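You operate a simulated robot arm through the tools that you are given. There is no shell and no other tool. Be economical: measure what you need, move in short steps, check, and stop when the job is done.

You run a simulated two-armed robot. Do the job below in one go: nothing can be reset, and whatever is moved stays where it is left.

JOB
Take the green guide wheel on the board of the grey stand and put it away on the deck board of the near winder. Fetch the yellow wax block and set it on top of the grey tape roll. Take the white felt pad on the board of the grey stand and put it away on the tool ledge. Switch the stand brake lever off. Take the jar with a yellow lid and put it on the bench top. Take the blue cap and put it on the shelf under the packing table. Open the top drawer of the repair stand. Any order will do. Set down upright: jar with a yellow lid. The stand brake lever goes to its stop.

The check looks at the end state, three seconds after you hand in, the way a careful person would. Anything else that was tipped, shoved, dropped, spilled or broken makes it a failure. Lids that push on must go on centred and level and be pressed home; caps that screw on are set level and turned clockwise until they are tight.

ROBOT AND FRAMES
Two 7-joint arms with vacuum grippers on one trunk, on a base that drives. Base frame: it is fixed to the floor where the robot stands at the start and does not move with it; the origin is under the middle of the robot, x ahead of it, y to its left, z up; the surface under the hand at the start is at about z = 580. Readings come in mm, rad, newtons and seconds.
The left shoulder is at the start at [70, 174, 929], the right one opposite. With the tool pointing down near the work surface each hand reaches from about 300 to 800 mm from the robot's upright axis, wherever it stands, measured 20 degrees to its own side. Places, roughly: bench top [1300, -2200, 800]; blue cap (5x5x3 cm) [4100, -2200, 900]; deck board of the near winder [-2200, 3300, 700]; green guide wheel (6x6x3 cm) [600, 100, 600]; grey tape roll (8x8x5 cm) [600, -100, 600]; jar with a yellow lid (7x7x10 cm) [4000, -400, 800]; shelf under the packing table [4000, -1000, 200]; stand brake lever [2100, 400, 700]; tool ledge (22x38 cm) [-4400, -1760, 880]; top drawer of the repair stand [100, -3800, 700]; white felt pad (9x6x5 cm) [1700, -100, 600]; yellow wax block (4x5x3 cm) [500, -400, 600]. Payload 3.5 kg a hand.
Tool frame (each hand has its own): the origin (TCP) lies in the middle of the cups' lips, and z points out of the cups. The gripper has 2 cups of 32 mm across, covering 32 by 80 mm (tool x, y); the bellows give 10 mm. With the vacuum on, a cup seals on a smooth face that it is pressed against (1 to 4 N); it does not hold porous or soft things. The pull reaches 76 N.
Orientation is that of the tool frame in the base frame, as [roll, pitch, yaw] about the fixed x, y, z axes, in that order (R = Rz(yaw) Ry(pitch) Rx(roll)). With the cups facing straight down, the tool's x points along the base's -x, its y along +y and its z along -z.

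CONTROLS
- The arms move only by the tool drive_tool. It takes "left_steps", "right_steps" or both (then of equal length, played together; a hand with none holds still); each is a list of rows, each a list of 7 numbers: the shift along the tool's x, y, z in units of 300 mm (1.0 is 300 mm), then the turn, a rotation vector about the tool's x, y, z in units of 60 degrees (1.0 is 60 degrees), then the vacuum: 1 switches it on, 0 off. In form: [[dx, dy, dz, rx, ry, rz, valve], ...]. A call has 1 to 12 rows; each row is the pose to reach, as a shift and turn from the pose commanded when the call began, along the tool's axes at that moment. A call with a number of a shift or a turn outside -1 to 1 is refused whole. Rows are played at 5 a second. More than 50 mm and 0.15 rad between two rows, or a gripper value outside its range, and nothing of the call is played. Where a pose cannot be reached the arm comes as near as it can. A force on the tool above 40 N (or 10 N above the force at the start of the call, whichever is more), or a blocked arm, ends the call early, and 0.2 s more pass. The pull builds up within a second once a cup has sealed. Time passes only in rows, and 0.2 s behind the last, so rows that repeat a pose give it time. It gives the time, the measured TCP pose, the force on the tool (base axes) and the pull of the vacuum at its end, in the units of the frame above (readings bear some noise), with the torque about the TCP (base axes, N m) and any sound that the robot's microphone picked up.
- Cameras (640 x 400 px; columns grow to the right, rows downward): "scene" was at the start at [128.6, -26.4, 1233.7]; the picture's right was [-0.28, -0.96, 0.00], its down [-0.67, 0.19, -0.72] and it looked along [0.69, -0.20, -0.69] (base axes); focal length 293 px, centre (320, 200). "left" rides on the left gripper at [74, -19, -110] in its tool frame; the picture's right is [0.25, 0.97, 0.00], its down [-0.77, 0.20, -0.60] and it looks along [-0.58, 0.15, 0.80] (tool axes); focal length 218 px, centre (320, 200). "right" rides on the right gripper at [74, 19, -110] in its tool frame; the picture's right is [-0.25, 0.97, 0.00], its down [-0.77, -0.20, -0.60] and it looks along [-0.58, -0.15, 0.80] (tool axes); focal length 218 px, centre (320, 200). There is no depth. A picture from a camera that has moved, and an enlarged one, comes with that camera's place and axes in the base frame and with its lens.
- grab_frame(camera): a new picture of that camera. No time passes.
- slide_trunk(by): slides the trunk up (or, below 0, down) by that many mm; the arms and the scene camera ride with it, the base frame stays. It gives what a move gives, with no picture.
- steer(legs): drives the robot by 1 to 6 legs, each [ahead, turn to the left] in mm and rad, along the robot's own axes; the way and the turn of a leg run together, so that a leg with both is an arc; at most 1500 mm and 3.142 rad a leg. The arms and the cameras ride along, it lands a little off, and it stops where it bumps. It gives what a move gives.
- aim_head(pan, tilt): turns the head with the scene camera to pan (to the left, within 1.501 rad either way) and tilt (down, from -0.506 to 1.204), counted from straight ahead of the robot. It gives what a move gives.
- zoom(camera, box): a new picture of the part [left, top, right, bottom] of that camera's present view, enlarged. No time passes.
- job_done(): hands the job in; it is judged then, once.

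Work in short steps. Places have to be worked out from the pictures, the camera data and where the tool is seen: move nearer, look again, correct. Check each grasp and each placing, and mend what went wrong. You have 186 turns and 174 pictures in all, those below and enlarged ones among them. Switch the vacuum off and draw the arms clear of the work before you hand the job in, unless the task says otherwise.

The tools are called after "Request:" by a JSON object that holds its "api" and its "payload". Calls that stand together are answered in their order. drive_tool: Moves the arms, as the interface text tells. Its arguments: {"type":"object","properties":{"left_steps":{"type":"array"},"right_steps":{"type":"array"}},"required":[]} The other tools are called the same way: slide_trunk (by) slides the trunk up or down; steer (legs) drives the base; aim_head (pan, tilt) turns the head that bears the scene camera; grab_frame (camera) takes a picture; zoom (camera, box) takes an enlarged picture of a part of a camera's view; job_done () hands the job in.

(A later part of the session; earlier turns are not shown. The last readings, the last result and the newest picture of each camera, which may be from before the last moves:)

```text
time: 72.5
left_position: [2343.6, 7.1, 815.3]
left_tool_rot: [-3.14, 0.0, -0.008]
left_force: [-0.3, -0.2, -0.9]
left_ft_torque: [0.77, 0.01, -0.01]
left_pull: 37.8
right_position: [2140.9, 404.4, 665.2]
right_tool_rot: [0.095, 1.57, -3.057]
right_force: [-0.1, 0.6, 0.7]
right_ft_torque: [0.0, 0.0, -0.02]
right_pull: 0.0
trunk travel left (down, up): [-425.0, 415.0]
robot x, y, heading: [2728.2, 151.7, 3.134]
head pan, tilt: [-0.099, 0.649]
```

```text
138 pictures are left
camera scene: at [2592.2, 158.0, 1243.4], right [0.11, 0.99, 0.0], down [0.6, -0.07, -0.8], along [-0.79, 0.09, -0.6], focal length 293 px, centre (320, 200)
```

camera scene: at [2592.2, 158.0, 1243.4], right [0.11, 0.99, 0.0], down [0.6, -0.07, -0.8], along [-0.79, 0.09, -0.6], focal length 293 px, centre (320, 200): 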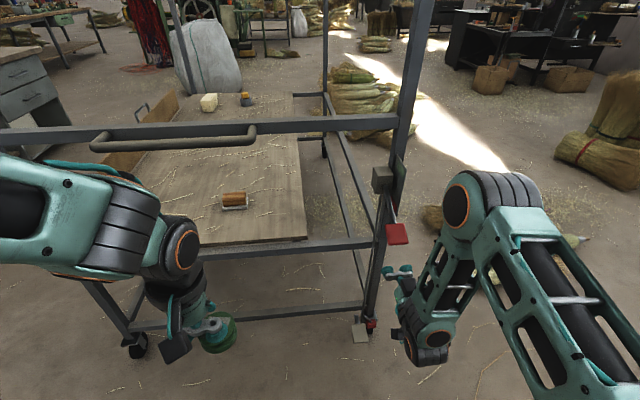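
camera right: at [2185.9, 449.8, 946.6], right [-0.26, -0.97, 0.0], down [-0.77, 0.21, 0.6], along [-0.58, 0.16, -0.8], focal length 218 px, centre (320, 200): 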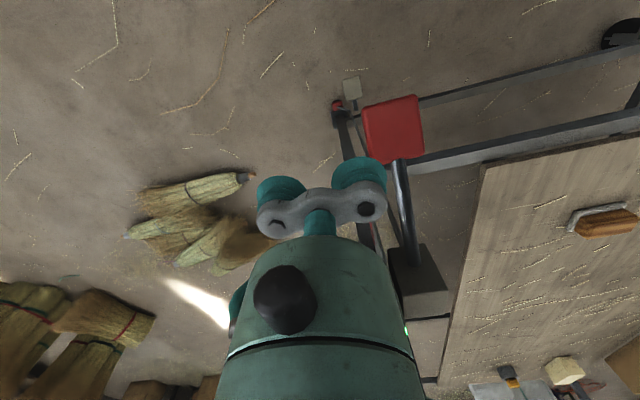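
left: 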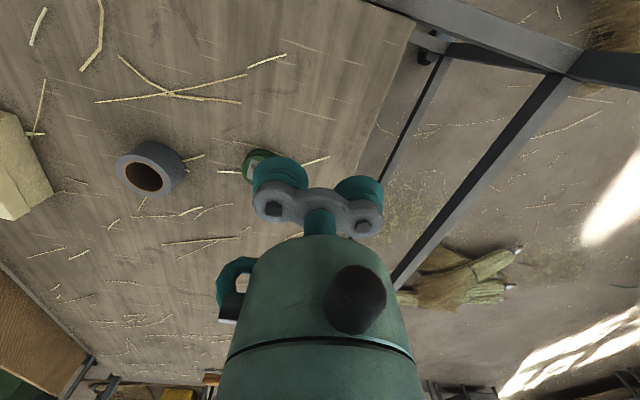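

The tool points level forward just below and before the paddle. I slide it under the paddle and look.

Request:
{"api": "drive_tool", "payload": {"right_steps": [[0.04, 0, 0.0, 0, 0, 0, 0], [0.04, 0, 0.15, 0, 0, 0, 0], [0.04, 0, 0.3, 0, 0, 0, 0], [0.04, 0, 0.3, 0, 0, 0, 0]]}}

Request:
{"api": "zoom", "payload": {"camera": "scene", "box": [340, 140, 500, 340]}}

```text
time: 73.5
left_position: [2343.9, 7.1, 816.0]
left_tool_rot: [3.14, 0.001, -0.011]
left_force: [0.8, -0.2, -1.6]
left_ft_torque: [0.76, 0.01, -0.07]
left_pull: 37.6
right_position: [2050.2, 402.1, 654.0]
right_tool_rot: [0.529, 1.571, -2.624]
right_force: [-0.8, -0.3, 0.0]
right_ft_torque: [0.0, -0.01, 0.0]
right_pull: 0.0
trunk travel left (down, up): [-425.0, 415.0]
robot x, y, heading: [2731.2, 151.4, 3.126]
head pan, tilt: [-0.099, 0.649]
```

```text
2.00 times, centred on (420, 240) of scene
camera zoom: at [2592.6, 158.0, 1243.5], right [0.11, 0.99, 0.0], down [0.6, -0.07, -0.8], along [-0.79, 0.09, -0.6], focal length 585 px, centre (120, 120)
```

zoom: 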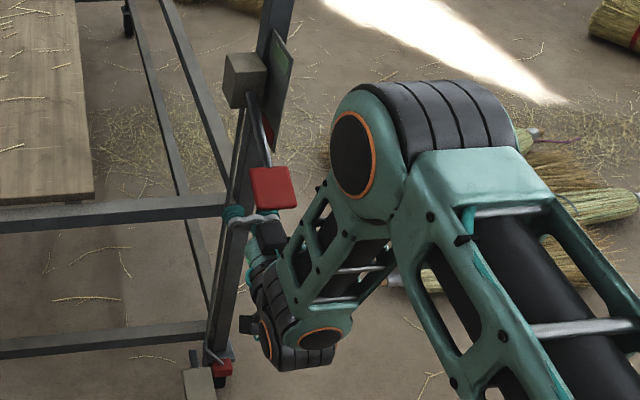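

The gripper is under the paddle. I raise it in small rows, relying on the force stop.

Request:
{"api": "drive_tool", "payload": {"right_steps": [[-0.06, 0, 0, 0, 0, 0, 0], [-0.12, 0, 0, 0, 0, 0, 0], [-0.18, 0, 0, 0, 0, 0, 0], [-0.24, 0, 0, 0, 0, 0, 0], [-0.29, 0, 0, 0, 0, 0, 0], [-0.34, 0, 0, 0, 0, 0, 0], [-0.39, 0, 0, 0, 0, 0, 0], [-0.44, 0, 0, 0, 0, 0, 0], [-0.48, 0, 0, 0, 0, 0, 0], [-0.52, 0, 0, 0, 0, 0, 0]]}}

Request:
{"api": "zoom", "payload": {"camera": "scene", "box": [340, 140, 500, 340]}}

```text
time: 75.7
left_position: [2344.6, 7.4, 815.4]
left_tool_rot: [3.14, 0.001, -0.011]
left_force: [0.4, 0.1, -2.0]
left_ft_torque: [0.76, 0.01, 0.01]
left_pull: 38.1
right_position: [2051.8, 403.4, 809.6]
right_tool_rot: [-0.303, 1.569, 2.827]
right_force: [0.1, 1.0, -0.6]
right_ft_torque: [-0.02, -0.03, -0.01]
right_pull: 0.1
trunk travel left (down, up): [-425.0, 415.0]
robot x, y, heading: [2731.6, 152.4, 3.131]
head pan, tilt: [-0.099, 0.649]
```

```text
2.00 times, centred on (420, 240) of scene
camera zoom: at [2592.7, 157.9, 1243.5], right [0.11, 0.99, 0.0], down [0.6, -0.07, -0.8], along [-0.79, 0.09, -0.6], focal length 585 px, centre (120, 120)
```

zoom: 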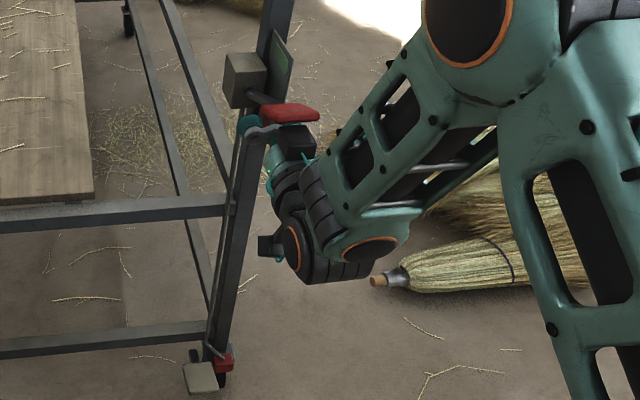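

The lever is rising with the gripper. I go on up until the stop is felt.

Request:
{"api": "drive_tool", "payload": {"right_steps": [[-0.04, 0, 0, 0, 0, 0, 0], [-0.08, 0, 0, 0, 0, 0, 0], [-0.12, 0, 0, 0, 0, 0, 0], [-0.16, 0, 0, 0, 0, 0, 0], [-0.2, 0, 0, 0, 0, 0, 0], [-0.24, 0, 0, 0, 0, 0, 0], [-0.28, 0, 0, 0, 0, 0, 0], [-0.32, 0, 0, 0, 0, 0, 0]]}}

Request:
{"api": "zoom", "payload": {"camera": "scene", "box": [340, 140, 500, 340]}}

```text
time: 76.2
left_position: [2343.3, 7.3, 814.6]
left_tool_rot: [3.14, -0.001, -0.01]
left_force: [0.3, 0.6, -1.0]
left_ft_torque: [0.78, 0.0, -0.04]
left_pull: 37.8
right_position: [2052.1, 404.8, 815.1]
right_tool_rot: [-3.126, 1.546, 0.004]
right_force: [-0.3, -0.2, -18.6]
right_ft_torque: [0.01, 1.06, 0.02]
right_pull: 0.0
trunk travel left (down, up): [-425.0, 415.0]
robot x, y, heading: [2734.9, 148.2, 3.133]
head pan, tilt: [-0.099, 0.649]
stopped in row 2 (right hand): the force on the tool passed its limit at 50 N (the readings are from after the stop); the commanded pose is now the measured one
```

```text
2.00 times, centred on (420, 240) of scene
camera zoom: at [2590.8, 158.9, 1243.0], right [0.11, 0.99, 0.0], down [0.6, -0.07, -0.8], along [-0.79, 0.09, -0.61], focal length 585 px, centre (120, 120)
```

zoom: 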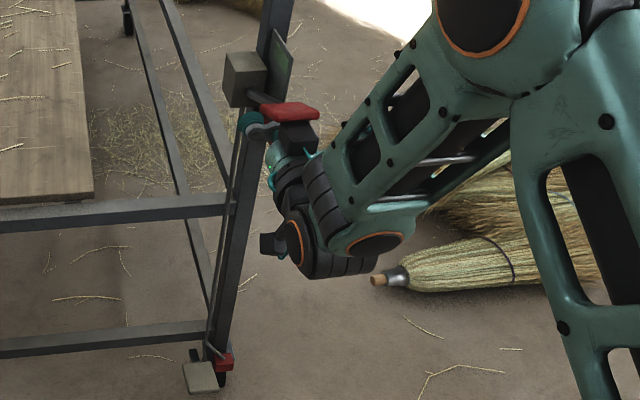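

The force limit tripped at 50 N, z=815. I push gently once more to see if this is the true stop.

Request:
{"api": "drive_tool", "payload": {"right_steps": [[-0.01, 0, 0, 0, 0, 0, 0], [-0.02, 0, 0, 0, 0, 0, 0], [-0.03, 0, 0, 0, 0, 0, 0], [-0.04, 0, 0, 0, 0, 0, 0]]}}

Request:
{"api": "zoom", "payload": {"camera": "scene", "box": [360, 145, 440, 215]}}

```text
time: 76.7
left_position: [2343.2, 7.5, 816.0]
left_tool_rot: [3.141, -0.002, -0.012]
left_force: [0.2, 0.0, -1.9]
left_ft_torque: [0.76, 0.01, -0.02]
left_pull: 37.8
right_position: [2055.2, 404.0, 814.6]
right_tool_rot: [3.138, 1.536, -0.012]
right_force: [1.9, 0.9, -17.3]
right_ft_torque: [0.04, 1.14, 0.03]
right_pull: 0.1
trunk travel left (down, up): [-425.0, 415.0]
robot x, y, heading: [2728.8, 149.9, 3.135]
head pan, tilt: [-0.099, 0.649]
stopped in row 2 (right hand): the force on the tool passed its limit at 44 N (the readings are from after the stop); the commanded pose is now the measured one
```

```text
5.71 times, centred on (400, 180) of scene
camera zoom: at [2590.9, 158.9, 1243.4], right [0.11, 0.99, 0.0], down [0.6, -0.07, -0.8], along [-0.79, 0.09, -0.61], focal length 1672 px, centre (-137, 314)
```

zoom: 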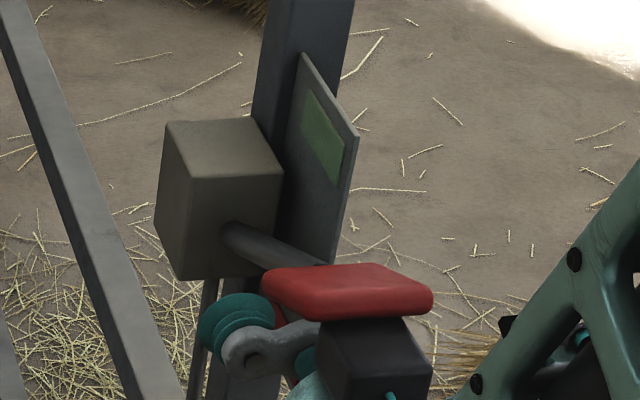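

The lever now measures about +26° with a hard stop, so it is off. I lower the gripper away and back it out.

Request:
{"api": "drive_tool", "payload": {"right_steps": [[0.1, 0, 0, 0, 0, 0, 0], [0.2, 0, 0, 0, 0, 0, 0], [0.3, 0, -0.1, 0, 0, 0, 0], [0.3, 0, -0.25, 0, 0, 0, 0], [0.3, 0, -0.35, 0, 0, 0, 0]]}}

Request:
{"api": "zoom", "payload": {"camera": "scene", "box": [360, 145, 440, 215]}}

```text
time: 77.9
left_position: [2343.4, 7.3, 815.5]
left_tool_rot: [-3.141, -0.001, -0.011]
left_force: [-0.7, -0.4, -0.8]
left_ft_torque: [0.74, -0.03, -0.04]
left_pull: 37.6
right_position: [2163.7, 401.9, 730.1]
right_tool_rot: [3.127, 1.543, -0.023]
right_force: [-0.1, 0.8, -0.7]
right_ft_torque: [-0.01, 0.0, -0.02]
right_pull: 0.0
trunk travel left (down, up): [-425.0, 415.0]
robot x, y, heading: [2729.8, 150.5, 3.133]
head pan, tilt: [-0.099, 0.649]
```

```text
5.71 times, centred on (400, 180) of scene
camera zoom: at [2592.6, 158.2, 1243.4], right [0.11, 0.99, 0.0], down [0.6, -0.07, -0.8], along [-0.79, 0.09, -0.6], focal length 1672 px, centre (-137, 314)
```

zoom: 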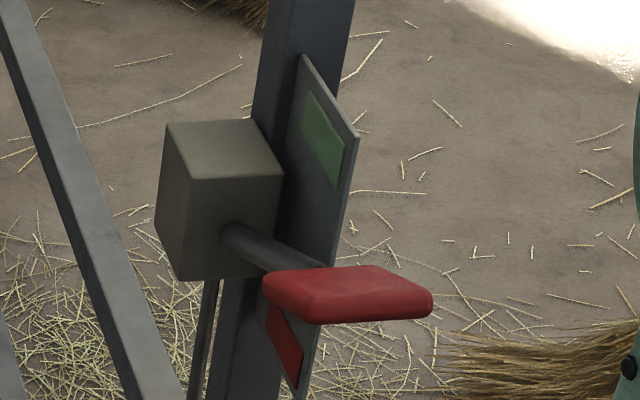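

The lever stays up. The pad lies behind a rail at z≈940, so I will reach it from the stand's right side instead. First I swing the right tool back to pointing down.

Request:
{"api": "drive_tool", "payload": {"right_steps": [[-0.04, 0, -0.03, 0, 0.125, 0, 0], [-0.08, 0, -0.06, 0, 0.25, 0, 0], [-0.12, 0, -0.1, 0, 0.375, 0, 0], [-0.16, 0, -0.1, 0, 0.5, 0, 0], [-0.2, 0, -0.1, 0, 0.625, 0, 0], [-0.25, 0, -0.1, 0, 0.75, 0, 0], [-0.3, 0, -0.1, 0, 0.875, 0, 0], [-0.35, 0, -0.1, 0, 1.0, 0, 0]]}}

Request:
{"api": "drive_tool", "payload": {"right_steps": [[0, 0, 0, 0, 0.12, 0, 0], [0.0, 0, 0, 0, 0.24, 0, 0], [0.0, 0, 0, 0, 0.36, 0, 0], [0.0, 0, 0, 0, 0.474, 0, 0], [0.0, 0, 0, 0, 0.474, 0, 0]]}}

```text
time: 79.7
left_position: [2345.1, 7.7, 815.0]
left_tool_rot: [3.141, 0.0, -0.01]
left_force: [-0.2, -0.2, -2.0]
left_ft_torque: [0.78, -0.02, -0.02]
left_pull: 38.2
right_position: [2190.1, 401.8, 838.5]
right_tool_rot: [-3.141, 0.495, -0.007]
right_force: [-0.6, -0.1, -0.5]
right_ft_torque: [-0.02, 0.03, -0.01]
right_pull: 0.0
trunk travel left (down, up): [-425.0, 415.0]
robot x, y, heading: [2729.4, 153.5, 3.132]
head pan, tilt: [-0.099, 0.649]
```

```text
time: 80.9
left_position: [2344.0, 7.0, 815.9]
left_tool_rot: [-3.141, -0.001, -0.01]
left_force: [-0.2, 0.5, -1.0]
left_ft_torque: [0.77, 0.01, -0.01]
left_pull: 38.1
right_position: [2190.1, 402.1, 836.7]
right_tool_rot: [3.141, -0.001, -0.009]
right_force: [0.1, -0.3, -0.1]
right_ft_torque: [-0.04, 0.02, 0.0]
right_pull: 0.0
trunk travel left (down, up): [-425.0, 415.0]
robot x, y, heading: [2728.0, 156.3, 3.137]
head pan, tilt: [-0.099, 0.649]
```

I drive round to the right side of the stand, opposite the pad, facing +y.

Request:
{"api": "steer", "payload": {"legs": [[0, 1.575], [1360, 0], [0, -1.571], [1130, 0], [0, -1.571]]}}

Request:
{"api": "aim_head", "payload": {"pan": 0.0, "tilt": 0.6}}

Request:
{"api": "grab_frame", "payload": {"camera": "scene"}}

```text
time: 104.6
left_position: [1460.9, -869.4, 816.2]
left_tool_rot: [3.141, 0.0, -1.524]
left_force: [0.1, 0.6, -0.9]
left_ft_torque: [0.0, -0.79, 0.05]
left_pull: 37.5
right_position: [1847.4, -691.7, 837.4]
right_tool_rot: [3.141, -0.001, -1.525]
right_force: [-0.1, -0.1, -0.5]
right_ft_torque: [0.0, -0.02, 0.03]
right_pull: 0.1
trunk travel left (down, up): [-425.0, 415.0]
robot x, y, heading: [1625.0, -1245.2, 1.616]
head pan, tilt: [-0.099, 0.649]
```

```text
time: 105.2
left_position: [1460.4, -869.1, 816.2]
left_tool_rot: [-3.141, 0.001, -1.523]
left_force: [0.6, 0.7, -1.5]
left_ft_torque: [0.03, -0.79, 0.07]
left_pull: 37.3
right_position: [1844.9, -692.5, 836.2]
right_tool_rot: [3.141, -0.001, -1.524]
right_force: [0.8, -0.7, 0.0]
right_ft_torque: [-0.04, 0.0, 0.01]
right_pull: 0.0
trunk travel left (down, up): [-425.0, 415.0]
robot x, y, heading: [1624.7, -1244.4, 1.621]
head pan, tilt: [0.0, 0.6]
```

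```text
132 pictures are left
camera scene: at [1619.6, -1111.5, 1247.7], right [1.0, 0.05, 0.0], down [0.03, -0.56, -0.82], along [-0.04, 0.82, -0.57], focal length 293 px, centre (320, 200)
```

scene: 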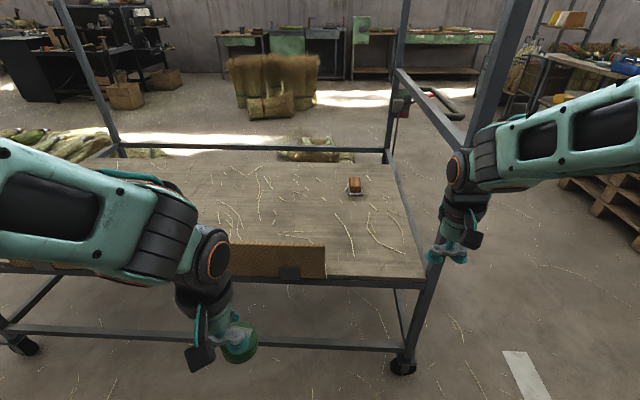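

The pad is at about (1710,-119). I first draw the right hand in and away from the corner post, then drive up to the stand edge (edge at y≈-535, keeping 340 mm as at the start).

Request:
{"api": "drive_tool", "payload": {"right_steps": [[0.1, 0.09, 0, 0, 0, 0, 0], [0.2, 0.18, 0, 0, 0, 0, 0], [0.3, 0.27, 0, 0, 0, 0, 0], [0.4, 0.36, -0.05, 0, 0, 0, 0], [0.45, 0.42, -0.1, 0, 0, 0, 0]]}}

Request:
{"api": "steer", "payload": {"legs": [[0, -0.045], [360, 0]]}}

Request:
{"api": "grab_frame", "payload": {"camera": "scene"}}

```text
time: 106.4
left_position: [1460.0, -869.6, 815.7]
left_tool_rot: [-3.141, 0.0, -1.523]
left_force: [0.1, 0.2, -1.6]
left_ft_torque: [0.04, -0.8, 0.07]
left_pull: 37.6
right_position: [1725.6, -832.8, 868.5]
right_tool_rot: [-3.141, -0.002, -1.524]
right_force: [0.8, 0.4, -0.1]
right_ft_torque: [-0.03, -0.01, -0.03]
right_pull: 0.1
trunk travel left (down, up): [-425.0, 415.0]
robot x, y, heading: [1629.9, -1244.4, 1.617]
head pan, tilt: [0.0, 0.6]
```

```text
time: 109.2
left_position: [1481.2, -494.1, 815.2]
left_tool_rot: [-3.141, -0.001, -1.577]
left_force: [-0.3, 0.0, -0.9]
left_ft_torque: [-0.07, -0.8, 0.05]
left_pull: 37.4
right_position: [1747.9, -471.8, 868.3]
right_tool_rot: [-3.141, 0.001, -1.575]
right_force: [-0.3, 0.2, 0.5]
right_ft_torque: [0.01, 0.02, -0.03]
right_pull: 0.0
trunk travel left (down, up): [-425.0, 415.0]
robot x, y, heading: [1627.8, -881.5, 1.564]
head pan, tilt: [0.0, 0.6]
```

```text
131 pictures are left
camera scene: at [1627.5, -744.0, 1247.6], right [1.0, -0.01, 0.0], down [0.0, -0.57, -0.82], along [0.0, 0.82, -0.57], focal length 293 px, centre (320, 200)
```

scene: 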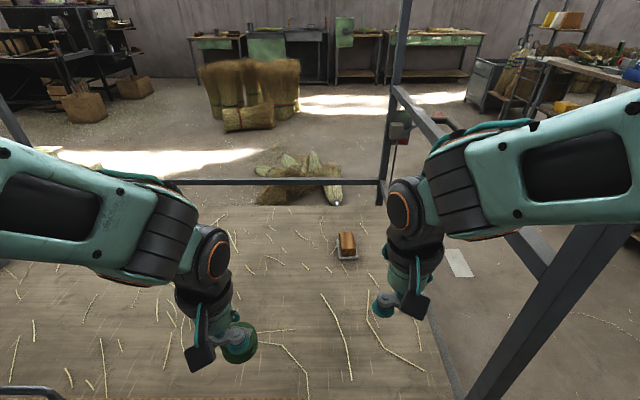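

Pad at about (1710,-85). I zoom to see the wooden top's shape and direction.

Request:
{"api": "zoom", "payload": {"camera": "scene", "box": [310, 215, 390, 275]}}

Request:
{"api": "zoom", "payload": {"camera": "right", "box": [200, 20, 640, 300]}}

```text
6.67 times, centred on (350, 245) of scene
camera zoom: at [1627.5, -744.0, 1247.6], right [1.0, -0.01, 0.0], down [0.0, -0.57, -0.82], along [0.0, 0.82, -0.57], focal length 1950 px, centre (120, -100)
```

zoom: 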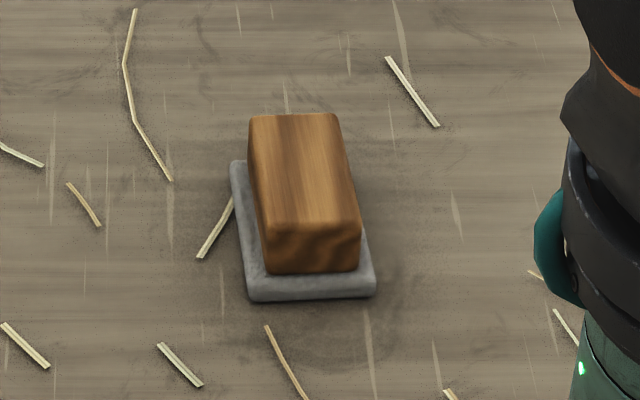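

```text
1.43 times, centred on (420, 160) of right
camera zoom: at [1729.1, -544.2, 978.9], right [-0.97, 0.26, 0.0], down [0.2, 0.77, 0.6], along [0.16, 0.58, -0.8], focal length 312 px, centre (177, 257)
```

zoom: 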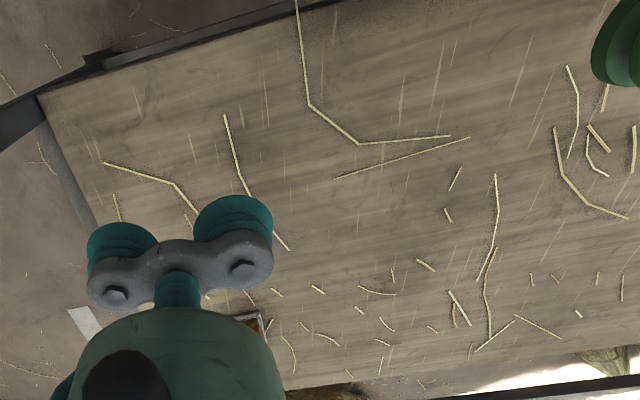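

Wood top is about 42×75 mm, centred at about (1712,-78). I creep 35 mm closer and extend the right hand toward it, staying high.

Request:
{"api": "steer", "payload": {"legs": [[35, 0]]}}

Request:
{"api": "drive_tool", "payload": {"right_steps": [[-0.12, 0.03, 0, 0, 0, 0, 0], [-0.27, 0.06, 0, 0, 0, 0, 0], [-0.42, 0.09, 0, 0, 0, 0, 0], [-0.57, 0.12, 0.03, 0, 0, 0, 0], [-0.71, 0.15, 0.08, 0, 0, 0, 0], [-0.84, 0.18, 0.15, 0, 0, 0, 0], [-0.95, 0.2, 0.25, 0, 0, 0, 0], [-0.95, 0.2, 0.35, 0, 0, 0, 0]]}}

Request:
{"api": "zoom", "payload": {"camera": "right", "box": [200, 20, 440, 170]}}

```text
time: 110.0
left_position: [1481.2, -458.9, 814.8]
left_tool_rot: [-3.141, -0.001, -1.575]
left_force: [0.3, -0.7, -0.7]
left_ft_torque: [-0.1, -0.79, 0.07]
left_pull: 37.8
right_position: [1748.3, -435.1, 867.7]
right_tool_rot: [-3.141, -0.001, -1.574]
right_force: [0.1, 0.4, -0.8]
right_ft_torque: [-0.03, -0.03, 0.01]
right_pull: 0.0
trunk travel left (down, up): [-425.0, 415.0]
robot x, y, heading: [1627.2, -847.6, 1.562]
head pan, tilt: [0.0, 0.6]
```

```text
time: 111.8
left_position: [1481.7, -460.3, 815.0]
left_tool_rot: [-3.141, 0.0, -1.575]
left_force: [0.2, 0.0, -1.6]
left_ft_torque: [-0.02, -0.78, 0.0]
left_pull: 38.0
right_position: [1689.8, -152.2, 762.2]
right_tool_rot: [3.141, -0.001, -1.574]
right_force: [-0.5, -0.2, -0.3]
right_ft_torque: [-0.01, 0.0, 0.0]
right_pull: 0.0
trunk travel left (down, up): [-425.0, 415.0]
robot x, y, heading: [1629.9, -843.4, 1.563]
head pan, tilt: [0.0, 0.6]
```

```text
2.67 times, centred on (320, 95) of right
camera zoom: at [1670.9, -225.4, 872.7], right [-0.97, 0.26, 0.0], down [0.2, 0.77, 0.6], along [0.16, 0.58, -0.8], focal length 582 px, centre (320, 480)
```

zoom: 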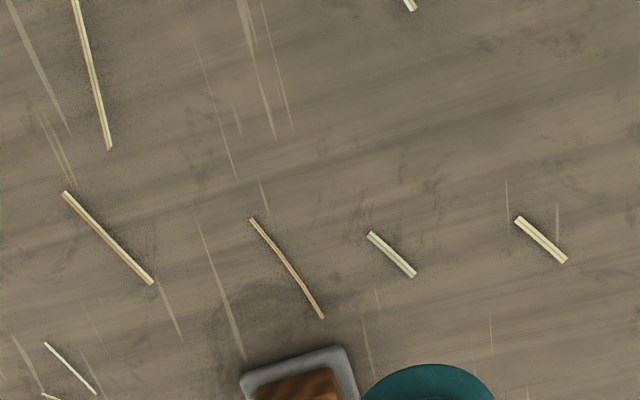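

The pad comes into view just ahead. I advance 72 mm and lower to z≈700, then measure.

Request:
{"api": "drive_tool", "payload": {"right_steps": [[-0.12, 0.0, 0.1, 0, 0, 0, 0], [-0.24, 0.0, 0.2, 0, 0, 0, 0], [-0.24, 0.0, 0.2, 0, 0, 0, 0]]}}

Request:
{"api": "zoom", "payload": {"camera": "right", "box": [200, 60, 400, 185]}}

```text
time: 112.6
left_position: [1481.5, -459.7, 814.6]
left_tool_rot: [-3.14, -0.003, -1.576]
left_force: [-0.7, 0.7, -1.7]
left_ft_torque: [-0.05, -0.78, 0.05]
left_pull: 37.4
right_position: [1691.3, -108.0, 709.6]
right_tool_rot: [-3.142, -0.003, -1.575]
right_force: [-0.3, -0.4, -0.2]
right_ft_torque: [-0.08, -0.02, 0.01]
right_pull: 0.0
right hand out of reach, approached as far as the arm can: row 2, 3
trunk travel left (down, up): [-425.0, 415.0]
robot x, y, heading: [1631.9, -843.1, 1.558]
head pan, tilt: [0.0, 0.6]
```

```text
3.20 times, centred on (300, 122) of right
camera zoom: at [1673.0, -180.9, 821.4], right [-0.97, 0.26, 0.0], down [0.2, 0.77, 0.6], along [0.16, 0.58, -0.8], focal length 698 px, centre (384, 448)
```

zoom: 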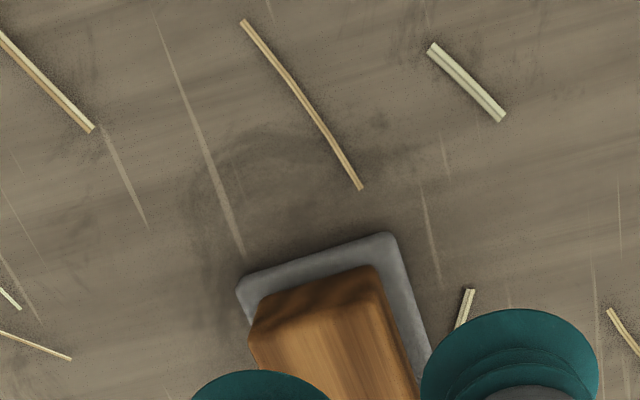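

Out of reach by about 30 mm here. Turning the base 0.27 rad left puts the pad 20° to the right hand's own side, where reach is greatest.

Request:
{"api": "steer", "payload": {"legs": [[0, 0.27]]}}

Request:
{"api": "zoom", "payload": {"camera": "scene", "box": [300, 190, 540, 340]}}

```text
time: 114.0
left_position: [1383.0, -512.8, 816.2]
left_tool_rot: [3.141, 0.0, -1.305]
left_force: [0.1, 0.7, -0.8]
left_ft_torque: [0.16, -0.79, 0.03]
left_pull: 37.6
right_position: [1492.1, -118.3, 711.9]
right_tool_rot: [3.141, -0.002, -1.303]
right_force: [-0.1, -0.3, 0.1]
right_ft_torque: [0.0, -0.02, -0.01]
right_pull: 0.1
trunk travel left (down, up): [-425.0, 415.0]
robot x, y, heading: [1625.3, -844.4, 1.836]
head pan, tilt: [0.0, 0.6]
```

```text
2.67 times, centred on (420, 265) of scene
camera zoom: at [1589.7, -714.9, 1247.6], right [0.96, 0.26, 0.0], down [0.15, -0.55, -0.82], along [-0.22, 0.8, -0.57], focal length 780 px, centre (53, 27)
```

zoom: 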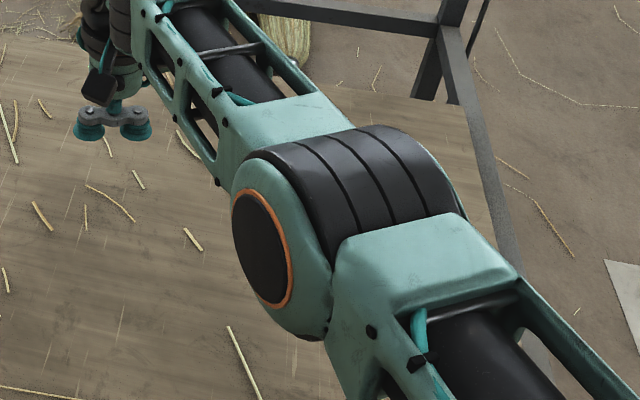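

Now I swing the right hand 204 mm to its right, to stand over the pad.

Request:
{"api": "drive_tool", "payload": {"right_steps": [[0.01, -0.14, -0.05, 0, 0, 0, 0], [0.02, -0.29, -0.05, 0, 0, 0, 0], [0.032, -0.44, -0.05, 0, 0, 0, 0], [0.032, -0.58, -0.02, 0, 0, 0, 0], [0.032, -0.679, 0.03, 0, 0, 0, 0], [0.032, -0.679, 0.03, 0, 0, 0, 0]]}}

Request:
{"api": "zoom", "payload": {"camera": "right", "box": [200, 60, 400, 185]}}

```text
time: 115.3
left_position: [1383.0, -513.4, 815.8]
left_tool_rot: [-3.14, 0.001, -1.305]
left_force: [-0.8, 0.1, -1.8]
left_ft_torque: [0.21, -0.78, 0.03]
left_pull: 37.3
right_position: [1688.3, -72.3, 703.7]
right_tool_rot: [-3.14, -0.001, -1.302]
right_force: [0.4, -0.3, -0.3]
right_ft_torque: [0.01, 0.01, -0.01]
right_pull: 0.1
trunk travel left (down, up): [-425.0, 415.0]
robot x, y, heading: [1629.3, -845.2, 1.84]
head pan, tilt: [0.0, 0.6]
```

```text
3.20 times, centred on (300, 122) of right
camera zoom: at [1690.3, -148.0, 814.8], right [-1.0, -0.01, 0.0], down [-0.01, 0.8, 0.6], along [-0.01, 0.6, -0.8], focal length 698 px, centre (384, 448)
```

zoom: 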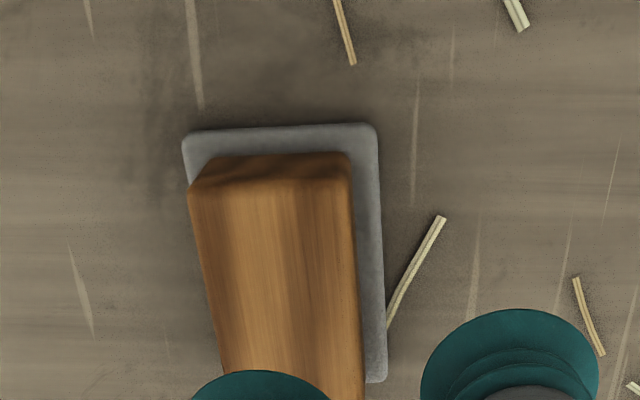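

Pad wood centre measures (1718,-56). I correct by a few mm and lower with the vacuum on.

Request:
{"api": "drive_tool", "payload": {"right_steps": [[-0.024, -0.029, 0.1, 0, 0, 0, 1], [-0.024, -0.029, 0.2, 0, 0, 0, 1], [-0.024, -0.029, 0.22, 0, 0, 0, 1], [-0.024, -0.029, 0.232, 0, 0, 0, 1], [-0.024, -0.029, 0.24, 0, 0, 0, 1], [-0.024, -0.029, 0.246, 0, 0, 0, 1], [-0.024, -0.029, 0.25, 0, 0, 0, 1], [-0.024, -0.029, 0.25, 0, 0, 0, 1]]}}

Request:
{"api": "zoom", "payload": {"camera": "right", "box": [200, 85, 400, 210]}}

```text
time: 117.2
left_position: [1383.8, -514.2, 815.7]
left_tool_rot: [3.14, 0.0, -1.305]
left_force: [0.2, 0.9, -1.4]
left_ft_torque: [0.16, -0.76, 0.03]
left_pull: 38.2
right_position: [1697.8, -64.1, 627.4]
right_tool_rot: [3.14, -0.001, -1.304]
right_force: [-0.6, -0.1, -0.7]
right_ft_torque: [0.23, -0.85, 0.0]
right_pull: 37.9
trunk travel left (down, up): [-425.0, 415.0]
robot x, y, heading: [1624.9, -840.5, 1.832]
head pan, tilt: [0.0, 0.6]
```

```text
3.20 times, centred on (300, 148) of right
camera zoom: at [1699.1, -139.6, 738.3], right [-1.0, -0.01, 0.0], down [-0.01, 0.8, 0.6], along [-0.01, 0.6, -0.8], focal length 698 px, centre (384, 368)
```

zoom: 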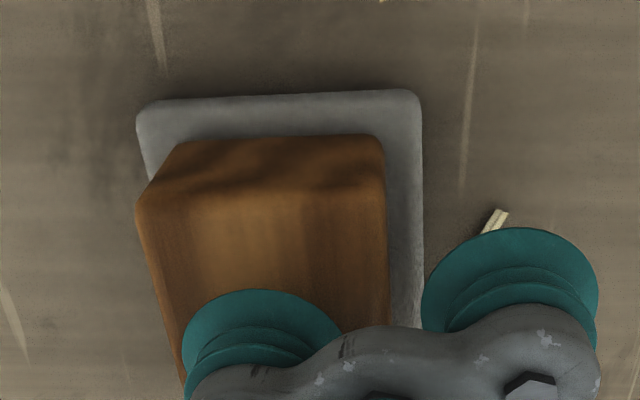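

Sealed. I lift the pad and draw it in over the board.

Request:
{"api": "drive_tool", "payload": {"right_steps": [[0, 0, -0.08, 0, 0, 0, 1], [0, 0, -0.22, 0, 0, 0, 1], [0, 0, -0.36, 0, 0, 0, 1], [0.05, 0, -0.5, 0, 0, 0, 1], [0.15, 0, -0.6, 0, 0, 0, 1], [0.3, 0, -0.65, 0, 0, 0, 1], [0.45, 0.02, -0.65, 0, 0, 0, 1], [0.6, 0.04, -0.65, 0, 0, 0, 1], [0.75, 0.06, -0.65, 0, 0, 0, 1], [0.9, 0.08, -0.65, 0, 0, 0, 1], [1.0, 0.1, -0.65, 0, 0, 0, 1]]}}

Request:
{"api": "grab_frame", "payload": {"camera": "scene"}}

```text
time: 119.5
left_position: [1383.9, -514.5, 816.1]
left_tool_rot: [-3.14, 0.001, -1.307]
left_force: [-0.5, 0.8, -0.3]
left_ft_torque: [0.18, -0.76, 0.05]
left_pull: 37.6
right_position: [1750.2, -362.3, 823.1]
right_tool_rot: [-3.14, 0.001, -1.305]
right_force: [0.4, 0.1, -1.6]
right_ft_torque: [0.23, -0.83, -0.05]
right_pull: 37.9
trunk travel left (down, up): [-425.0, 415.0]
robot x, y, heading: [1627.4, -841.8, 1.839]
head pan, tilt: [0.0, 0.6]
```

```text
123 pictures are left
camera scene: at [1590.6, -715.6, 1247.8], right [0.96, 0.26, 0.0], down [0.15, -0.54, -0.83], along [-0.22, 0.8, -0.56], focal length 293 px, centre (320, 200)
```

scene: 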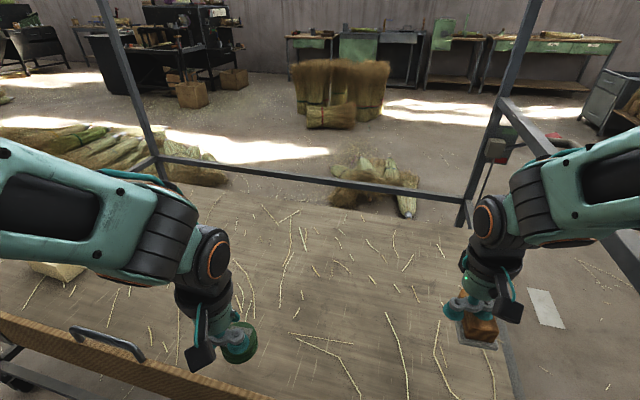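

Both parts are held. Before backing off, I look right to see how near the right elbow is to the corner post.

Request:
{"api": "aim_head", "payload": {"pan": -0.9, "tilt": 0.5}}

Request:
{"api": "grab_frame", "payload": {"camera": "scene"}}

```text
time: 120.8
left_position: [1384.8, -513.4, 815.6]
left_tool_rot: [3.141, 0.001, -1.305]
left_force: [0.0, 0.0, -1.0]
left_ft_torque: [0.2, -0.75, 0.04]
left_pull: 37.9
right_position: [1750.3, -361.6, 823.4]
right_tool_rot: [-3.141, -0.002, -1.304]
right_force: [-0.6, -1.1, -0.4]
right_ft_torque: [0.24, -0.87, -0.01]
right_pull: 38.0
trunk travel left (down, up): [-425.0, 415.0]
robot x, y, heading: [1628.9, -841.7, 1.838]
head pan, tilt: [-0.901, 0.499]
```

```text
122 pictures are left
camera scene: at [1667.6, -726.9, 1256.8], right [0.81, -0.59, 0.0], down [-0.28, -0.39, -0.88], along [0.52, 0.71, -0.48], focal length 293 px, centre (320, 200)
```

scene: 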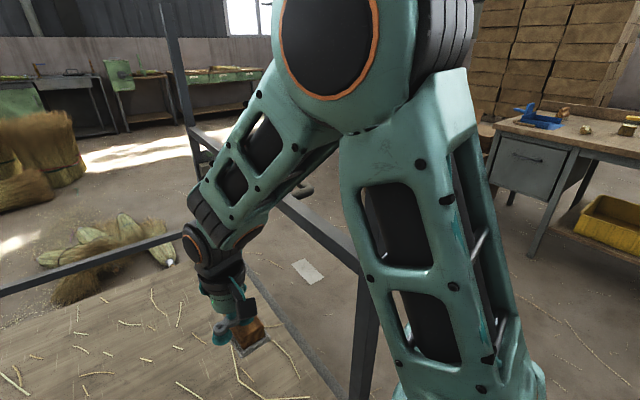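

The right elbow is close to the corner post, so I turn left first, which swings it away, then back out and head west along y≈-1200.

Request:
{"api": "steer", "payload": {"legs": [[0, 0.3], [-450, 0], [0, 1.0], [1500, 0], [900, 0]]}}

Request:
{"api": "aim_head", "payload": {"pan": -0.6, "tilt": 0.3}}

Request:
{"api": "grab_frame", "payload": {"camera": "scene"}}

```text
time: 138.4
left_position: [-930.0, -1324.7, 815.4]
left_tool_rot: [3.141, -0.001, -0.024]
left_force: [0.3, -0.5, -1.6]
left_ft_torque: [0.77, -0.07, 0.01]
left_pull: 37.7
right_position: [-970.4, -931.6, 822.0]
right_tool_rot: [3.141, -0.003, -0.023]
right_force: [-0.9, 0.4, -1.2]
right_ft_torque: [0.9, -0.02, 0.02]
right_pull: 37.8
trunk travel left (down, up): [-425.0, 415.0]
robot x, y, heading: [-538.1, -1187.3, 3.118]
head pan, tilt: [-0.901, 0.499]
```

```text
time: 139.2
left_position: [-928.6, -1325.0, 815.2]
left_tool_rot: [3.14, -0.001, -0.025]
left_force: [-0.1, 0.7, -1.5]
left_ft_torque: [0.83, -0.06, 0.03]
left_pull: 38.0
right_position: [-968.3, -930.9, 822.6]
right_tool_rot: [-3.14, 0.0, -0.021]
right_force: [-0.1, -0.1, -1.3]
right_ft_torque: [0.9, -0.05, -0.02]
right_pull: 37.7
trunk travel left (down, up): [-425.0, 415.0]
robot x, y, heading: [-538.6, -1184.6, 3.12]
head pan, tilt: [-0.6, 0.3]
```

```text
121 pictures are left
camera scene: at [-667.2, -1133.5, 1275.2], right [0.59, 0.81, 0.0], down [0.24, -0.17, -0.96], along [-0.77, 0.56, -0.3], focal length 293 px, centre (320, 200)
```

scene: 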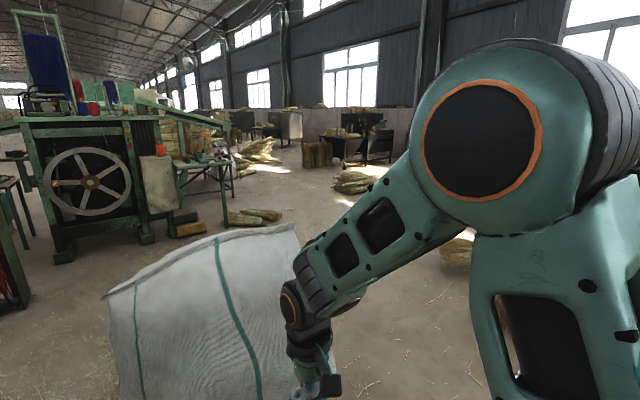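

A big sack stands near (-1450,-850), so I go north through the gap between it and the stand. I turn right and look ahead.

Request:
{"api": "steer", "payload": {"legs": [[0, -1.4]]}}

Request:
{"api": "aim_head", "payload": {"pan": 0.15, "tilt": 0.3}}

Request:
{"api": "grab_frame", "payload": {"camera": "scene"}}

```text
time: 143.0
left_position: [-752.7, -832.0, 816.7]
left_tool_rot: [-3.141, -0.001, -1.397]
left_force: [-0.7, 0.0, -0.4]
left_ft_torque: [0.14, -0.77, 0.03]
left_pull: 37.7
right_position: [-374.6, -715.6, 823.4]
right_tool_rot: [3.141, -0.003, -1.395]
right_force: [-0.3, 0.8, -0.7]
right_ft_torque: [0.16, -0.91, 0.01]
right_pull: 38.3
trunk travel left (down, up): [-425.0, 415.0]
robot x, y, heading: [-541.5, -1183.2, 1.748]
head pan, tilt: [-0.6, 0.3]
```

```text
time: 144.1
left_position: [-753.1, -833.0, 815.5]
left_tool_rot: [-3.141, 0.001, -1.396]
left_force: [-0.1, 0.1, -1.7]
left_ft_torque: [0.09, -0.8, -0.01]
left_pull: 37.6
right_position: [-375.4, -715.6, 823.7]
right_tool_rot: [-3.141, -0.002, -1.395]
right_force: [-0.3, -1.2, -0.7]
right_ft_torque: [0.15, -0.86, -0.01]
right_pull: 38.1
trunk travel left (down, up): [-425.0, 415.0]
robot x, y, heading: [-539.3, -1185.3, 1.74]
head pan, tilt: [0.15, 0.3]
```

```text
120 pictures are left
camera scene: at [-579.8, -1051.5, 1275.2], right [0.95, 0.32, 0.0], down [0.09, -0.28, -0.96], along [-0.3, 0.91, -0.3], focal length 293 px, centre (320, 200)
```

scene: 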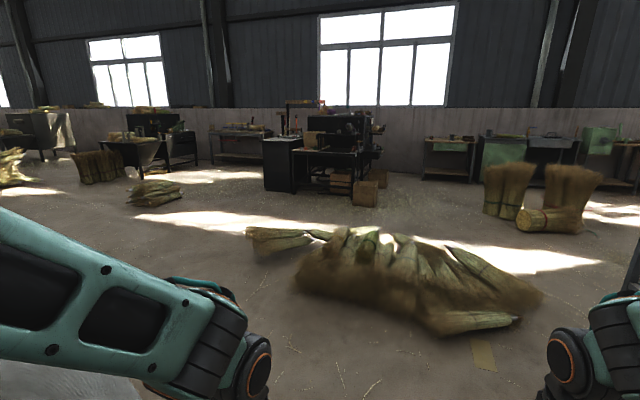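

A wide straw heap blocks the direct way; the winder is the dark machine near (-2300,3300). I go between sack and heap along y≈50 to x≈-2750, then face north.

Request:
{"api": "steer", "payload": {"legs": [[0, -0.17], [1235, 0], [0, 1.571], [1500, 0], [700, 0], [0, -1.571]]}}

Request:
{"api": "aim_head", "payload": {"pan": -0.1, "tilt": 0.3}}

Request:
{"api": "grab_frame", "payload": {"camera": "scene"}}

```text
time: 169.2
left_position: [-2905.5, 407.7, 815.0]
left_tool_rot: [-3.14, 0.001, -1.542]
left_force: [-0.2, 0.1, -1.2]
left_ft_torque: [-0.03, -0.69, 0.0]
left_pull: 37.7
right_position: [-2514.0, 468.0, 823.2]
right_tool_rot: [3.141, -0.001, -1.541]
right_force: [-0.8, -0.5, -0.4]
right_ft_torque: [0.03, -0.88, 0.01]
right_pull: 37.2
trunk travel left (down, up): [-425.0, 415.0]
robot x, y, heading: [-2744.5, 31.3, 1.595]
head pan, tilt: [0.15, 0.3]
```

```text
time: 169.9
left_position: [-2906.4, 407.1, 815.7]
left_tool_rot: [-3.141, 0.0, -1.543]
left_force: [-0.7, 0.1, -0.5]
left_ft_torque: [-0.01, -0.77, 0.06]
left_pull: 38.0
right_position: [-2515.5, 470.0, 823.4]
right_tool_rot: [-3.14, -0.001, -1.54]
right_force: [0.6, -0.3, -1.1]
right_ft_torque: [0.03, -0.9, 0.03]
right_pull: 37.7
trunk travel left (down, up): [-425.0, 415.0]
robot x, y, heading: [-2744.2, 27.8, 1.602]
head pan, tilt: [-0.099, 0.3]
```

```text
119 pictures are left
camera scene: at [-2742.3, 167.6, 1275.2], right [1.0, -0.07, 0.0], down [-0.02, -0.3, -0.96], along [0.07, 0.95, -0.3], focal length 293 px, centre (320, 200)
```

scene: 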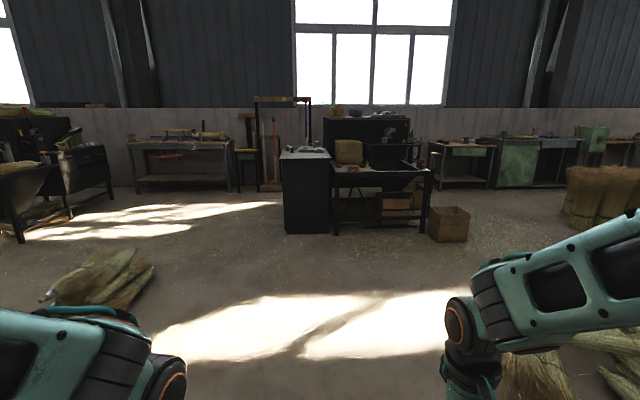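

The winder's board is a table with front legs at y≈2980, x from -2370 to -1400. I zoom to see what lies on it.

Request:
{"api": "zoom", "payload": {"camera": "scene", "box": [270, 100, 450, 240]}}

```text
2.86 times, centred on (360, 170) of scene
camera zoom: at [-2742.3, 167.6, 1275.2], right [1.0, -0.07, 0.0], down [-0.02, -0.3, -0.96], along [0.07, 0.95, -0.3], focal length 836 px, centre (206, 286)
```

zoom: 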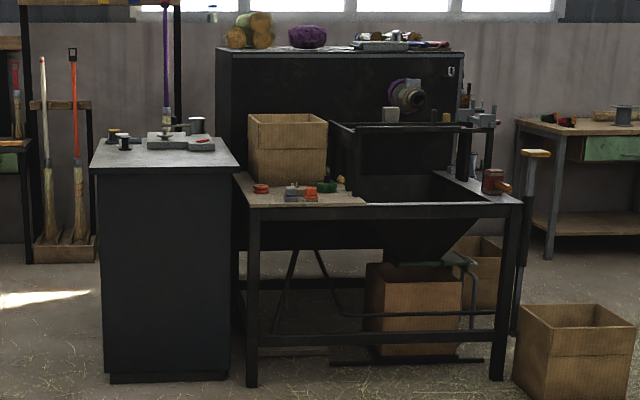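

The brown deck board is at the left end of the table with small parts on it. I drive up in front of it.

Request:
{"api": "steer", "payload": {"legs": [[0, -0.03], [1500, 0], [0, -0.59], [1200, 0], [0, 0.59]]}}

Request:
{"api": "aim_head", "payload": {"pan": 0.25, "tilt": 0.6}}

Request:
{"api": "grab_frame", "payload": {"camera": "scene"}}

```text
time: 186.6
left_position: [-2183.1, 2886.5, 815.8]
left_tool_rot: [3.14, -0.001, -1.584]
left_force: [0.1, -0.2, -0.8]
left_ft_torque: [-0.06, -0.75, 0.05]
left_pull: 38.3
right_position: [-1790.3, 2930.7, 823.9]
right_tool_rot: [3.141, -0.002, -1.582]
right_force: [-0.6, 0.1, -1.3]
right_ft_torque: [-0.03, -0.87, -0.01]
right_pull: 37.8
trunk travel left (down, up): [-425.0, 415.0]
robot x, y, heading: [-2039.0, 2498.6, 1.554]
head pan, tilt: [-0.099, 0.3]
```

```text
time: 187.4
left_position: [-2184.8, 2886.6, 815.8]
left_tool_rot: [3.14, 0.0, -1.586]
left_force: [-0.8, -0.1, -1.8]
left_ft_torque: [-0.04, -0.8, -0.01]
left_pull: 37.5
right_position: [-1790.3, 2931.7, 823.1]
right_tool_rot: [-3.141, -0.001, -1.583]
right_force: [0.3, 0.1, -1.1]
right_ft_torque: [-0.01, -0.85, -0.02]
right_pull: 37.9
trunk travel left (down, up): [-425.0, 415.0]
robot x, y, heading: [-2041.0, 2503.2, 1.555]
head pan, tilt: [0.25, 0.6]
```

```text
117 pictures are left
camera scene: at [-2061.4, 2632.4, 1247.8], right [0.97, 0.23, 0.0], down [0.13, -0.55, -0.83], along [-0.19, 0.8, -0.56], focal length 293 px, centre (320, 200)
```

scene: 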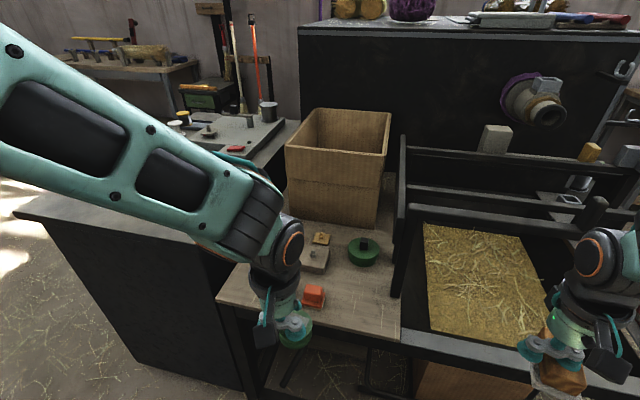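

Deck board spans x≈-2360…-1985, y≥2975; a free spot is at (-2060,3070). I bring the left hand with the wheel above it and look to gauge the deck height.

Request:
{"api": "drive_tool", "payload": {"left_steps": [[-0.12, -0.06, 0, 0, 0, 0, 1], [-0.24, -0.12, 0, 0, 0, 0, 1], [-0.36, -0.19, 0, 0, 0, 0, 1], [-0.48, -0.26, 0, 0, 0, 0, 1], [-0.615, -0.324, 0, 0, 0, 0, 1], [-0.615, -0.324, 0, 0, 0, 0, 1]]}}

Request:
{"api": "grab_frame", "payload": {"camera": "left"}}

Request:
{"api": "zoom", "payload": {"camera": "scene", "box": [210, 190, 450, 340]}}

```text
time: 188.8
left_position: [-2085.7, 3066.9, 815.7]
left_tool_rot: [3.141, 0.001, -1.584]
left_force: [-0.9, 1.3, -1.0]
left_ft_torque: [-0.04, -0.76, 0.01]
left_pull: 37.2
right_position: [-1791.0, 2930.3, 823.3]
right_tool_rot: [-3.141, 0.0, -1.584]
right_force: [0.1, 0.2, -0.9]
right_ft_torque: [-0.03, -0.92, -0.01]
right_pull: 38.3
trunk travel left (down, up): [-425.0, 415.0]
robot x, y, heading: [-2043.4, 2502.8, 1.559]
head pan, tilt: [0.25, 0.6]
```

```text
116 pictures are left
camera left: at [-2067.7, 2993.1, 924.8], right [-0.97, -0.24, 0.0], down [-0.19, 0.77, 0.6], along [-0.14, 0.59, -0.8], focal length 218 px, centre (320, 200)
```

left: 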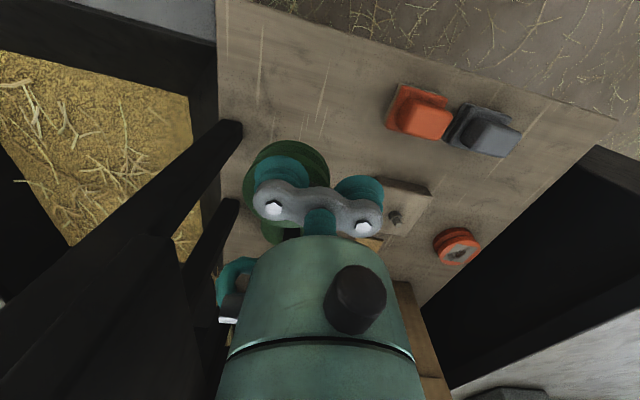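

```text
2.67 times, centred on (330, 265) of scene
camera zoom: at [-2062.0, 2631.5, 1247.8], right [0.97, 0.23, 0.0], down [0.13, -0.55, -0.83], along [-0.19, 0.8, -0.56], focal length 780 px, centre (293, 27)
```

zoom: 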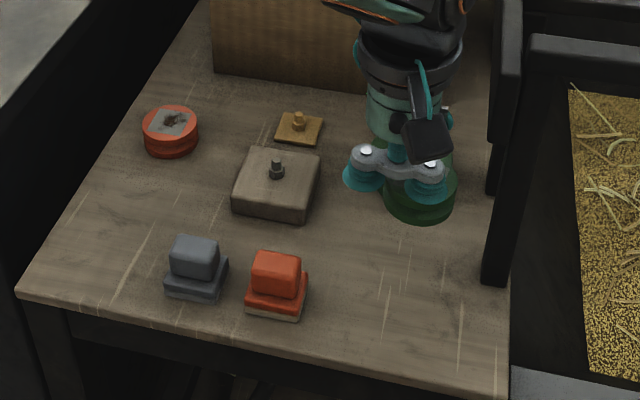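

Triangulation puts the red part's top at z≈728, so the deck is near 690–700. I lower the wheel to z≈745 and look.

Request:
{"api": "drive_tool", "payload": {"left_steps": [[0, 0, 0.08, 0, 0, 0, 1], [0, 0, 0.16, 0, 0, 0, 1], [0, 0, 0.235, 0, 0, 0, 1], [0, 0, 0.235, 0, 0, 0, 1]]}}

Request:
{"api": "zoom", "payload": {"camera": "scene", "box": [290, 200, 410, 300]}}

Request:
{"api": "grab_frame", "payload": {"camera": "left"}}

```text
time: 189.8
left_position: [-2085.5, 3067.3, 744.3]
left_tool_rot: [-3.14, 0.0, -1.585]
left_force: [-0.7, 0.0, -2.0]
left_ft_torque: [-0.03, -0.73, 0.04]
left_pull: 37.9
right_position: [-1789.6, 2930.8, 823.9]
right_tool_rot: [3.141, -0.002, -1.583]
right_force: [0.4, 0.7, -1.4]
right_ft_torque: [-0.01, -0.92, -0.01]
right_pull: 37.7
trunk travel left (down, up): [-425.0, 415.0]
robot x, y, heading: [-2041.4, 2497.4, 1.555]
head pan, tilt: [0.25, 0.6]
```

```text
4.00 times, centred on (350, 250) of scene
camera zoom: at [-2061.5, 2632.1, 1247.8], right [0.97, 0.23, 0.0], down [0.13, -0.55, -0.83], along [-0.19, 0.8, -0.56], focal length 1170 px, centre (200, 0)
```

zoom: 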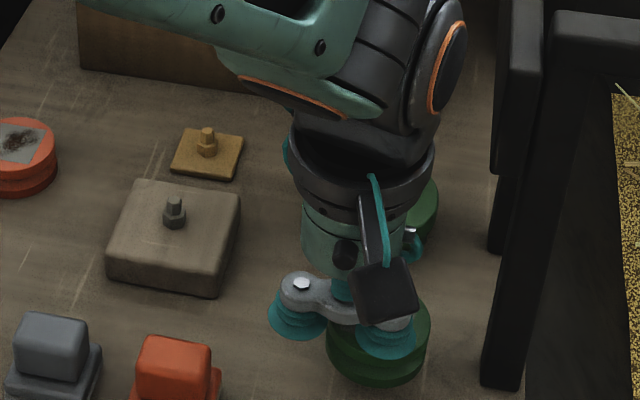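

```text
113 pictures are left
camera left: at [-2067.8, 2993.3, 854.3], right [-0.97, -0.24, 0.0], down [-0.19, 0.77, 0.6], along [-0.14, 0.59, -0.8], focal length 218 px, centre (320, 200)
```

left: 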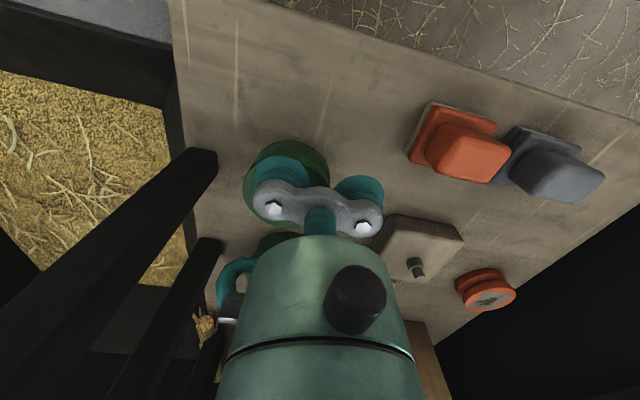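

Still clear above the board. I lower further in small steps.

Request:
{"api": "drive_tool", "payload": {"left_steps": [[0, 0, 0.015, 0, 0, 0, 1], [0, 0, 0.03, 0, 0, 0, 1], [0, 0, 0.042, 0, 0, 0, 1], [0, 0, 0.052, 0, 0, 0, 1], [0, 0, 0.052, 0, 0, 0, 1]]}}

Request:
{"api": "zoom", "payload": {"camera": "scene", "box": [310, 240, 406, 300]}}

```text
time: 191.0
left_position: [-2084.2, 3068.9, 729.7]
left_tool_rot: [3.141, -0.001, -1.584]
left_force: [0.0, -0.4, -0.9]
left_ft_torque: [-0.04, -0.75, 0.04]
left_pull: 37.7
right_position: [-1790.3, 2930.4, 823.5]
right_tool_rot: [3.14, -0.004, -1.585]
right_force: [-1.1, 0.2, -0.9]
right_ft_torque: [-0.02, -0.89, 0.01]
right_pull: 37.4
trunk travel left (down, up): [-425.0, 415.0]
robot x, y, heading: [-2040.9, 2500.6, 1.557]
head pan, tilt: [0.25, 0.6]
```

```text
6.67 times, centred on (358, 270) of scene
camera zoom: at [-2061.4, 2632.4, 1247.7], right [0.97, 0.23, 0.0], down [0.13, -0.55, -0.82], along [-0.19, 0.8, -0.57], focal length 1950 px, centre (67, -267)
```

zoom: 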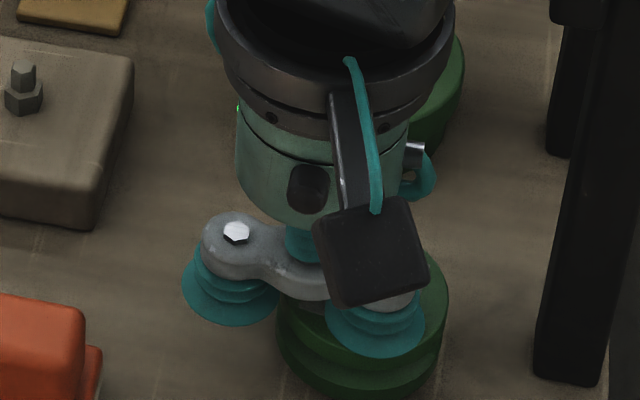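

No force yet; I continue down in 2–3 mm steps.

Request:
{"api": "drive_tool", "payload": {"left_steps": [[0, 0, 0.008, 0, 0, 0, 1], [0, 0, 0.016, 0, 0, 0, 1], [0, 0, 0.023, 0, 0, 0, 1], [0, 0, 0.03, 0, 0, 0, 1], [0, 0, 0.03, 0, 0, 0, 1]]}}

```text
time: 192.2
left_position: [-2084.5, 3069.1, 721.0]
left_tool_rot: [-3.141, 0.001, -1.585]
left_force: [-0.4, 1.7, 3.9]
left_ft_torque: [0.05, -0.97, 0.12]
left_pull: 38.0
right_position: [-1789.7, 2930.6, 822.9]
right_tool_rot: [3.142, -0.003, -1.583]
right_force: [1.2, -0.9, -0.7]
right_ft_torque: [0.0, -0.9, -0.01]
right_pull: 38.4
trunk travel left (down, up): [-425.0, 415.0]
robot x, y, heading: [-2039.6, 2499.5, 1.558]
head pan, tilt: [0.25, 0.6]
```

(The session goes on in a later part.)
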